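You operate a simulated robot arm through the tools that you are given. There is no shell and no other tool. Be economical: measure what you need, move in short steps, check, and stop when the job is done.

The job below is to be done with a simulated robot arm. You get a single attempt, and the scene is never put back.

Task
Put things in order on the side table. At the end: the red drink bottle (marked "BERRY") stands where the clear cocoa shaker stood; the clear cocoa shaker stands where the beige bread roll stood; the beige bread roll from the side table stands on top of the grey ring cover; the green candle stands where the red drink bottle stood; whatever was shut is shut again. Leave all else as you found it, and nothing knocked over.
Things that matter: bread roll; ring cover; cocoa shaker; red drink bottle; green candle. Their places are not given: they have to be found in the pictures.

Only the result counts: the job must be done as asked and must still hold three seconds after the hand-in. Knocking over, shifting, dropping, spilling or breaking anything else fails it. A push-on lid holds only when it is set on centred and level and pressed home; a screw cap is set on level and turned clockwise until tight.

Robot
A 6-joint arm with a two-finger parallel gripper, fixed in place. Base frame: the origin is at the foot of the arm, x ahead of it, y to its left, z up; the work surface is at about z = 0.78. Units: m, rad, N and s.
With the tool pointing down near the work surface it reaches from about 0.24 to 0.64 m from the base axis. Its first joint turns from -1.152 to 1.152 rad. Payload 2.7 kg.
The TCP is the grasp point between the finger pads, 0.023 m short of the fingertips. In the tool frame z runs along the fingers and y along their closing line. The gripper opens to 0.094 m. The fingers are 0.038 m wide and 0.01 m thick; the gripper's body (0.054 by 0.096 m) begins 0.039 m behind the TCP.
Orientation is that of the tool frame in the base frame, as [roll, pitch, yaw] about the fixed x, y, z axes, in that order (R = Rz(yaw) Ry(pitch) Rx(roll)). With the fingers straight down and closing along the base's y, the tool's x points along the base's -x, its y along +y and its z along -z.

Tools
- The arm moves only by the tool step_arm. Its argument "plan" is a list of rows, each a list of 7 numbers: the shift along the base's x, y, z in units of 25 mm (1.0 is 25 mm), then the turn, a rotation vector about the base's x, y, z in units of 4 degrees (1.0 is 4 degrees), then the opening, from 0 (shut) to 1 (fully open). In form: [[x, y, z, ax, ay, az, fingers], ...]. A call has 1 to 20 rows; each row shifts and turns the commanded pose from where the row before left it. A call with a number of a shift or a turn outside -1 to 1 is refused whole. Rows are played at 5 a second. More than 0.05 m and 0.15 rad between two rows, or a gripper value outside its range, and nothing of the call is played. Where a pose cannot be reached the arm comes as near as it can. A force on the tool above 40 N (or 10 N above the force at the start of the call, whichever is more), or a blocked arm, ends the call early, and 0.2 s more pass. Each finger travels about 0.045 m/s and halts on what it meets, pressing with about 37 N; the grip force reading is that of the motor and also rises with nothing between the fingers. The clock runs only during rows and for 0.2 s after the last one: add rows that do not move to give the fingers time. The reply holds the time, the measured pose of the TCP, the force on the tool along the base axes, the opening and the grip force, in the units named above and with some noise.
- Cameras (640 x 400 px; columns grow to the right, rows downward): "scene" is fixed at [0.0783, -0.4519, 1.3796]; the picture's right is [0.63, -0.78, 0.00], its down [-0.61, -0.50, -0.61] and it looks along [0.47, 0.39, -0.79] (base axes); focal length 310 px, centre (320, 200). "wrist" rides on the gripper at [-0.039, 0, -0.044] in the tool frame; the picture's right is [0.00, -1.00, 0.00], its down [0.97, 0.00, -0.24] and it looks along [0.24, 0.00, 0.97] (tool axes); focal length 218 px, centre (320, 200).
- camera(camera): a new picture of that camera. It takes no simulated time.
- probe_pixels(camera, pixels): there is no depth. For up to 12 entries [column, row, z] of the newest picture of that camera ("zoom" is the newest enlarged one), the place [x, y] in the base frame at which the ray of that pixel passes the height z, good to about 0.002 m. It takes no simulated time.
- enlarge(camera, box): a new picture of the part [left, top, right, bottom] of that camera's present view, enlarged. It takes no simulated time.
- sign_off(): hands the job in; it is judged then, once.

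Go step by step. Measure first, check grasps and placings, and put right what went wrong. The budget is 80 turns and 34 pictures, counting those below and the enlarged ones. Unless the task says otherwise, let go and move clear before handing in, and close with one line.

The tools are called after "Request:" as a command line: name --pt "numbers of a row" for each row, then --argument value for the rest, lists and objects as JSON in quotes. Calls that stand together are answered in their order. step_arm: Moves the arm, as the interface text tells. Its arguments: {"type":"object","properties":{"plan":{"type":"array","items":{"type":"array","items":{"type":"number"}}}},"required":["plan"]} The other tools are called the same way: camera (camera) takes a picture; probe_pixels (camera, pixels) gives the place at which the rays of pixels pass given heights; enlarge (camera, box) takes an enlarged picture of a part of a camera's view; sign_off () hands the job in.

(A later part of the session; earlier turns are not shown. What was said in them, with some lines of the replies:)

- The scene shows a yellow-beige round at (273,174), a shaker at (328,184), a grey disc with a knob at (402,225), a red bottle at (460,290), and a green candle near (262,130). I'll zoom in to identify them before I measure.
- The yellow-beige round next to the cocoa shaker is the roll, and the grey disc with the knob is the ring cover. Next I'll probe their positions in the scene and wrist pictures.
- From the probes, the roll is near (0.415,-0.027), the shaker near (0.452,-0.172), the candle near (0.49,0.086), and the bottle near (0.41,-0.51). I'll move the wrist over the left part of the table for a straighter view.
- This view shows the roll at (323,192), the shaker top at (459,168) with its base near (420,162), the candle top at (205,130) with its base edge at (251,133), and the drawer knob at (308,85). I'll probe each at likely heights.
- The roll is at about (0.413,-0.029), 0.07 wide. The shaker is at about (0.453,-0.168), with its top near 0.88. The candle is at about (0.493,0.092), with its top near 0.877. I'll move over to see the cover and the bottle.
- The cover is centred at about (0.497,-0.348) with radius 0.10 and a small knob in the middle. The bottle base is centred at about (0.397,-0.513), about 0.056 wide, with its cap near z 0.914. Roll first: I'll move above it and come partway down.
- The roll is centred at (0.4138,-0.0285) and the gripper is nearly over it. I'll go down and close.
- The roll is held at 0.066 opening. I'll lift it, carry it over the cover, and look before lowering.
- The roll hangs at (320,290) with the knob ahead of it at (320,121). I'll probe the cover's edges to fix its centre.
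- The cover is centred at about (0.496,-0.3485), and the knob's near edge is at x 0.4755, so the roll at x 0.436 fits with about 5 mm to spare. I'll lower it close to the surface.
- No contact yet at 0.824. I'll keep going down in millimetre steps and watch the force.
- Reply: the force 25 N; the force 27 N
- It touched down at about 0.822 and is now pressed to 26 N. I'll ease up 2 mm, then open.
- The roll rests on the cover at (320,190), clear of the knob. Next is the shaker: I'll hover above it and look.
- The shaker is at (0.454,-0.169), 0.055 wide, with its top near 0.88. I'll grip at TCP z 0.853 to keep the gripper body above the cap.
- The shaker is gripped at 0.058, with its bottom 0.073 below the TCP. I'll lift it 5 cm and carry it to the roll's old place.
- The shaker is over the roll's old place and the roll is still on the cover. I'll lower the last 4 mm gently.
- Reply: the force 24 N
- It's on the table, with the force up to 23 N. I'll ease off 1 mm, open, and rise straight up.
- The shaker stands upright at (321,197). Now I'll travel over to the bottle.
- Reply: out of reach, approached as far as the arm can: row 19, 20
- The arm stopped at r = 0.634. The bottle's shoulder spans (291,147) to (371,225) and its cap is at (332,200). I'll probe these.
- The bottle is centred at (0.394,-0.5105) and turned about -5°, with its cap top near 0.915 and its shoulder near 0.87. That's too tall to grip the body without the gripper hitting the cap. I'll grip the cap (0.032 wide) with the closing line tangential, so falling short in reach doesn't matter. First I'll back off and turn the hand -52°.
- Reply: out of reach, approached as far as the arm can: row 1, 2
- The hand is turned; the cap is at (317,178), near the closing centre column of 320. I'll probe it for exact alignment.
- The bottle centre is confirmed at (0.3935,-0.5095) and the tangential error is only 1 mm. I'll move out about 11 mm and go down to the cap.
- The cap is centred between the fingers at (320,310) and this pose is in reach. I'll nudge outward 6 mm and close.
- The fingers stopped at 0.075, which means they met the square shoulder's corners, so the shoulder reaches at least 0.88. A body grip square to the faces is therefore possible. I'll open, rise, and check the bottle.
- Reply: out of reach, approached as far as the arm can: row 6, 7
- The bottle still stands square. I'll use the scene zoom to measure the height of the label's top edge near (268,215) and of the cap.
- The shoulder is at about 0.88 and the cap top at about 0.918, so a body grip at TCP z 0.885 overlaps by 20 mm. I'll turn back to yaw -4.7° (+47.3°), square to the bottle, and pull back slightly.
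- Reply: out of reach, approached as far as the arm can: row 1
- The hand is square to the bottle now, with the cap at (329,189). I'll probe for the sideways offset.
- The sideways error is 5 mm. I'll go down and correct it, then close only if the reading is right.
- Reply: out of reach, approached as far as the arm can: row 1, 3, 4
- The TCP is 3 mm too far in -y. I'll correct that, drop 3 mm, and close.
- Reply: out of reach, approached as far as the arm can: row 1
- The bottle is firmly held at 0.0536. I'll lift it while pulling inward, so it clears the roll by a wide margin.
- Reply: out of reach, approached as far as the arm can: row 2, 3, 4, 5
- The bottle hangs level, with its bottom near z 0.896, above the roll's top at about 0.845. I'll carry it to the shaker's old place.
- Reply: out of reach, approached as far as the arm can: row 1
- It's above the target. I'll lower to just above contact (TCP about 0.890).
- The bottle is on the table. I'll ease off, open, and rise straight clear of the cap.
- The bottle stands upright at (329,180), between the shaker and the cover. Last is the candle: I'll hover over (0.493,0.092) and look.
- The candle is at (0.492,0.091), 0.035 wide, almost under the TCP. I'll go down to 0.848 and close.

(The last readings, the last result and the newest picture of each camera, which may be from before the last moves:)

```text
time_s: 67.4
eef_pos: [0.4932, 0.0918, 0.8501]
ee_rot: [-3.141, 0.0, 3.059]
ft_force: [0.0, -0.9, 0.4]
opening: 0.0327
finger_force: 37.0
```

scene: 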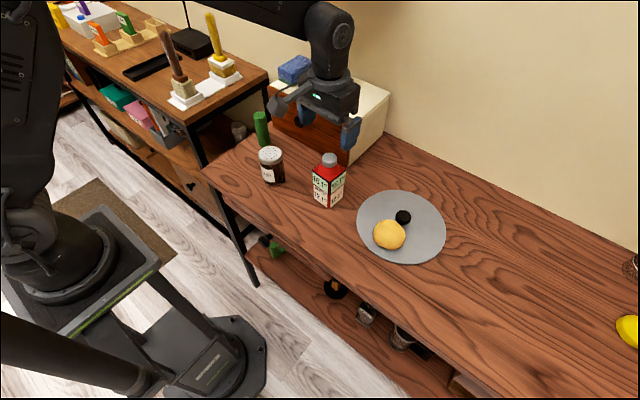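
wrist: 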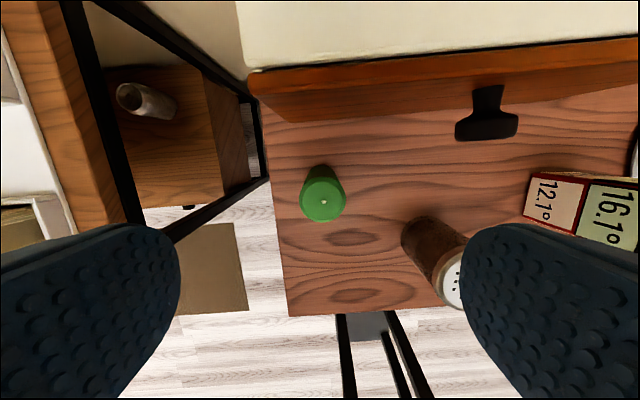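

The candle is gripped at 0.0327. I'll lift it 17 cm so it clears everything, then carry it across.

Request:
step_arm --pt "0 0 0.6 0 0 0 0.05" --pt "0 0 1 0 0 0 0.05" --pt "0 0 1 0 0 0 0.05" --pt "0 0 1 0 0 0 0.05" --pt "0 0 1 0 0 0 0.05" --pt "0 0 1 0 0 0 0.05" --pt "-0.5 0 1 0 0 0 0.05" --pt "-0.5 -1 0 0 0 0 0.05" --pt "-0.5 -1 0 0 0 0 0.05" --pt "-0.5 -1 0 0 0 0 0.05" --pt "-0.5 -1 0 0 0 0 0.05" --pt "-0.5 -1 0 0 0 0 0.05" --pt "-0.5 -1 0 0 0 0 0.05" --pt "-0.5 -1 0 0 0 0 0.05" --pt "-0.5 -1 0 0 0 0 0.05" --pt "0 -1 0 0 0 0 0.05" --pt "0 -1 0 0 0 0 0.05" --pt "0 -1 0 0 0 0 0.05" --pt "0 -1 0 0 0 0 0.05"

```text
time_s: 71.4
eef_pos: [0.3793, -0.2095, 1.014]
ee_rot: [-3.141, 0.001, 3.058]
ft_force: [-0.4, -0.4, -1.2]
opening: 0.033
finger_force: 37.0
```

It's held and clear. I'll carry on to (0.38,-0.485), come down partway, then reach outward while low, where the reach is longer.

Request:
step_arm --pt "0 -1 0 0 0 0 0.05" --pt "0 -1 0 0 0 0 0.05" --pt "0 -1 0 0 0 0 0.05" --pt "0 -1 0 0 0 0 0.05" --pt "0 -1 0 0 0 0 0.05" --pt "0 -1 0 0 0 0 0.05" --pt "0 -1 0 0 0 0 0.05" --pt "0 -1 0 0 0 0 0.05" --pt "0 -1 0 0 0 0 0.05" --pt "0 -1 0 0 0 0 0.05" --pt "0 -1 0 0 0 0 0.05" --pt "0 0 -1 0 0 0 0.05" --pt "0 0 -1 0 0 0 0.05" --pt "0 0 -1 0 0 0 0.05" --pt "0 0 -1 0 0 0 0.05" --pt "0 0 -1 0 0 0 0.05" --pt "0 0 -0.8 0 0 0 0.05" --pt "0.3 -0.5 0 0 0 0 0.05" --pt "0.3 -0.45 0 0 0 0 0.05" --pt "0 0 0 0 0 0 0.05"

```text
time_s: 75.6
eef_pos: [0.3953, -0.5067, 0.8709]
ee_rot: [3.141, 0.0, 3.06]
ft_force: [0.0, -0.3, -0.3]
opening: 0.0331
finger_force: 37.0
```

Nearly there; the bottle's old centre is (0.3936,-0.5096). I'll make a small y correction and lower to just above contact.

Request:
step_arm --pt "0 -0.1 -0.35 0 0 0 0.05" --pt "0 0 -0.35 0 0 0 0.05" --pt "0 0 0 0 0 0 0.05"

Request:
step_arm --pt "0 0 -0.06 0 0 0 0.05"

Request:
step_arm --pt "0 0 -0.06 0 0 0 0.05"

Request:
step_arm --pt "0 0 -0.04 0 0 0 0.05"

```text
time_s: 76.4
eef_pos: [0.3943, -0.5085, 0.8522]
ee_rot: [-3.141, 0.001, 3.06]
ft_force: [-0.1, -0.2, -1.0]
opening: 0.0329
finger_force: 36.9
```

```text
time_s: 76.8
eef_pos: [0.3952, -0.5093, 0.8502]
ee_rot: [3.141, 0.0, 3.06]
ft_force: [0.0, 0.7, 0.0]
opening: 0.0331
finger_force: 37.4
```

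```text
time_s: 77.2
eef_pos: [0.3943, -0.5081, 0.8503]
ee_rot: [-3.138, 0.004, 3.06]
ft_force: [-0.9, 1.6, 7.1]
opening: 0.0331
finger_force: 37.1
```

```text
time_s: 77.6
eef_pos: [0.3942, -0.5094, 0.8505]
ee_rot: [-3.138, 0.002, 3.061]
ft_force: [-1.5, 2.3, 15.8]
opening: 0.0328
finger_force: 37.3
```

The candle is on the table. I'll ease off, open, rise, back away inward, and check.

Request:
step_arm --pt "0 0 0.04 0 0 0 0.05" --pt "0 0 0 0 0 0 0.5" --pt "0 0 0 0 0 0 1" --pt "0 0 0 0 0 0 1" --pt "0 0 0 0 0 0 1" --pt "0 0 0 0 0 0 1" --pt "0 0 0 0 0 0 1" --pt "0 0 0.5 0 0 0 1" --pt "0 0 1 0 0 0 1" --pt "0 0 1 0 0 0 1" --pt "0 0 1 0 0 0 1" --pt "-0.3 0.4 1 0 0 0 1" --pt "-0.5 0.6 1 0 0 0 1" --pt "-0.5 0.6 1 0 0 0 1" --pt "-0.5 1 0.5 0 0 0 1" --pt "-0.5 1 0 0 0 0 1" --pt "0 1 0 0 0 0 1" --pt "0 1 0 0 0 0 1" --pt "0 0 0 0 0 0 1"

Request:
camera --camera "scene"

Request:
camera --camera "wrist"

```text
time_s: 81.6
eef_pos: [0.3493, -0.3842, 1.0305]
ee_rot: [3.141, -0.001, 3.058]
ft_force: [-0.3, -0.3, 0.6]
opening: 0.094
finger_force: 0.0
out of reach, approached as far as the arm can: row 11, 12, 13, 14
```

```text
5 pictures are left
```

scene: 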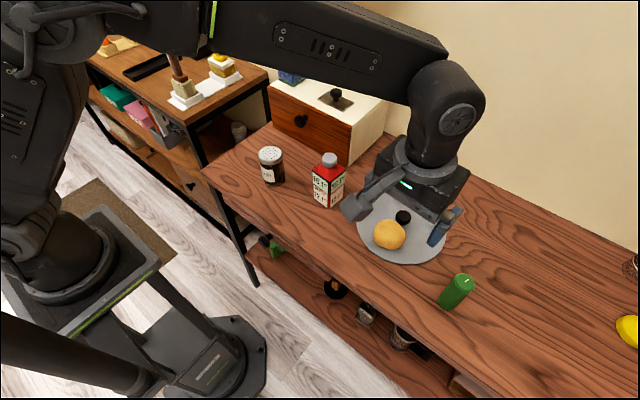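

```text
4 pictures are left
```

wrist: 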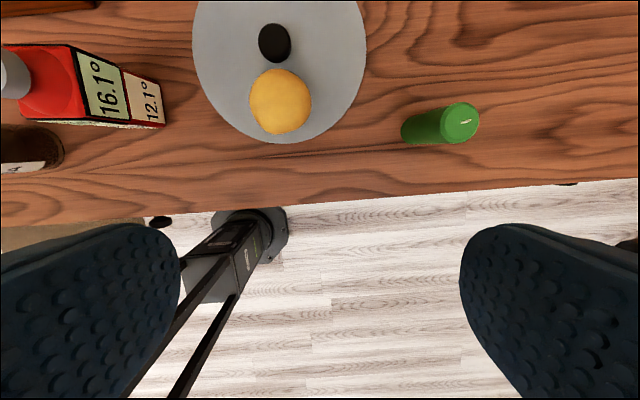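

The pictures show the candle upright at (456,292), the roll on the cover at (390,235), the bottle at (329,180) and the shaker at (271,165). The drawer is still shut and nothing else has moved, so I'm handing in.

Request:
sign_off

```text
The job is handed in.
```

The job is handed in: the roll is on the grey ring cover, and the shaker, bottle and candle each stand in their new places, with everything upright and the drawer still shut.
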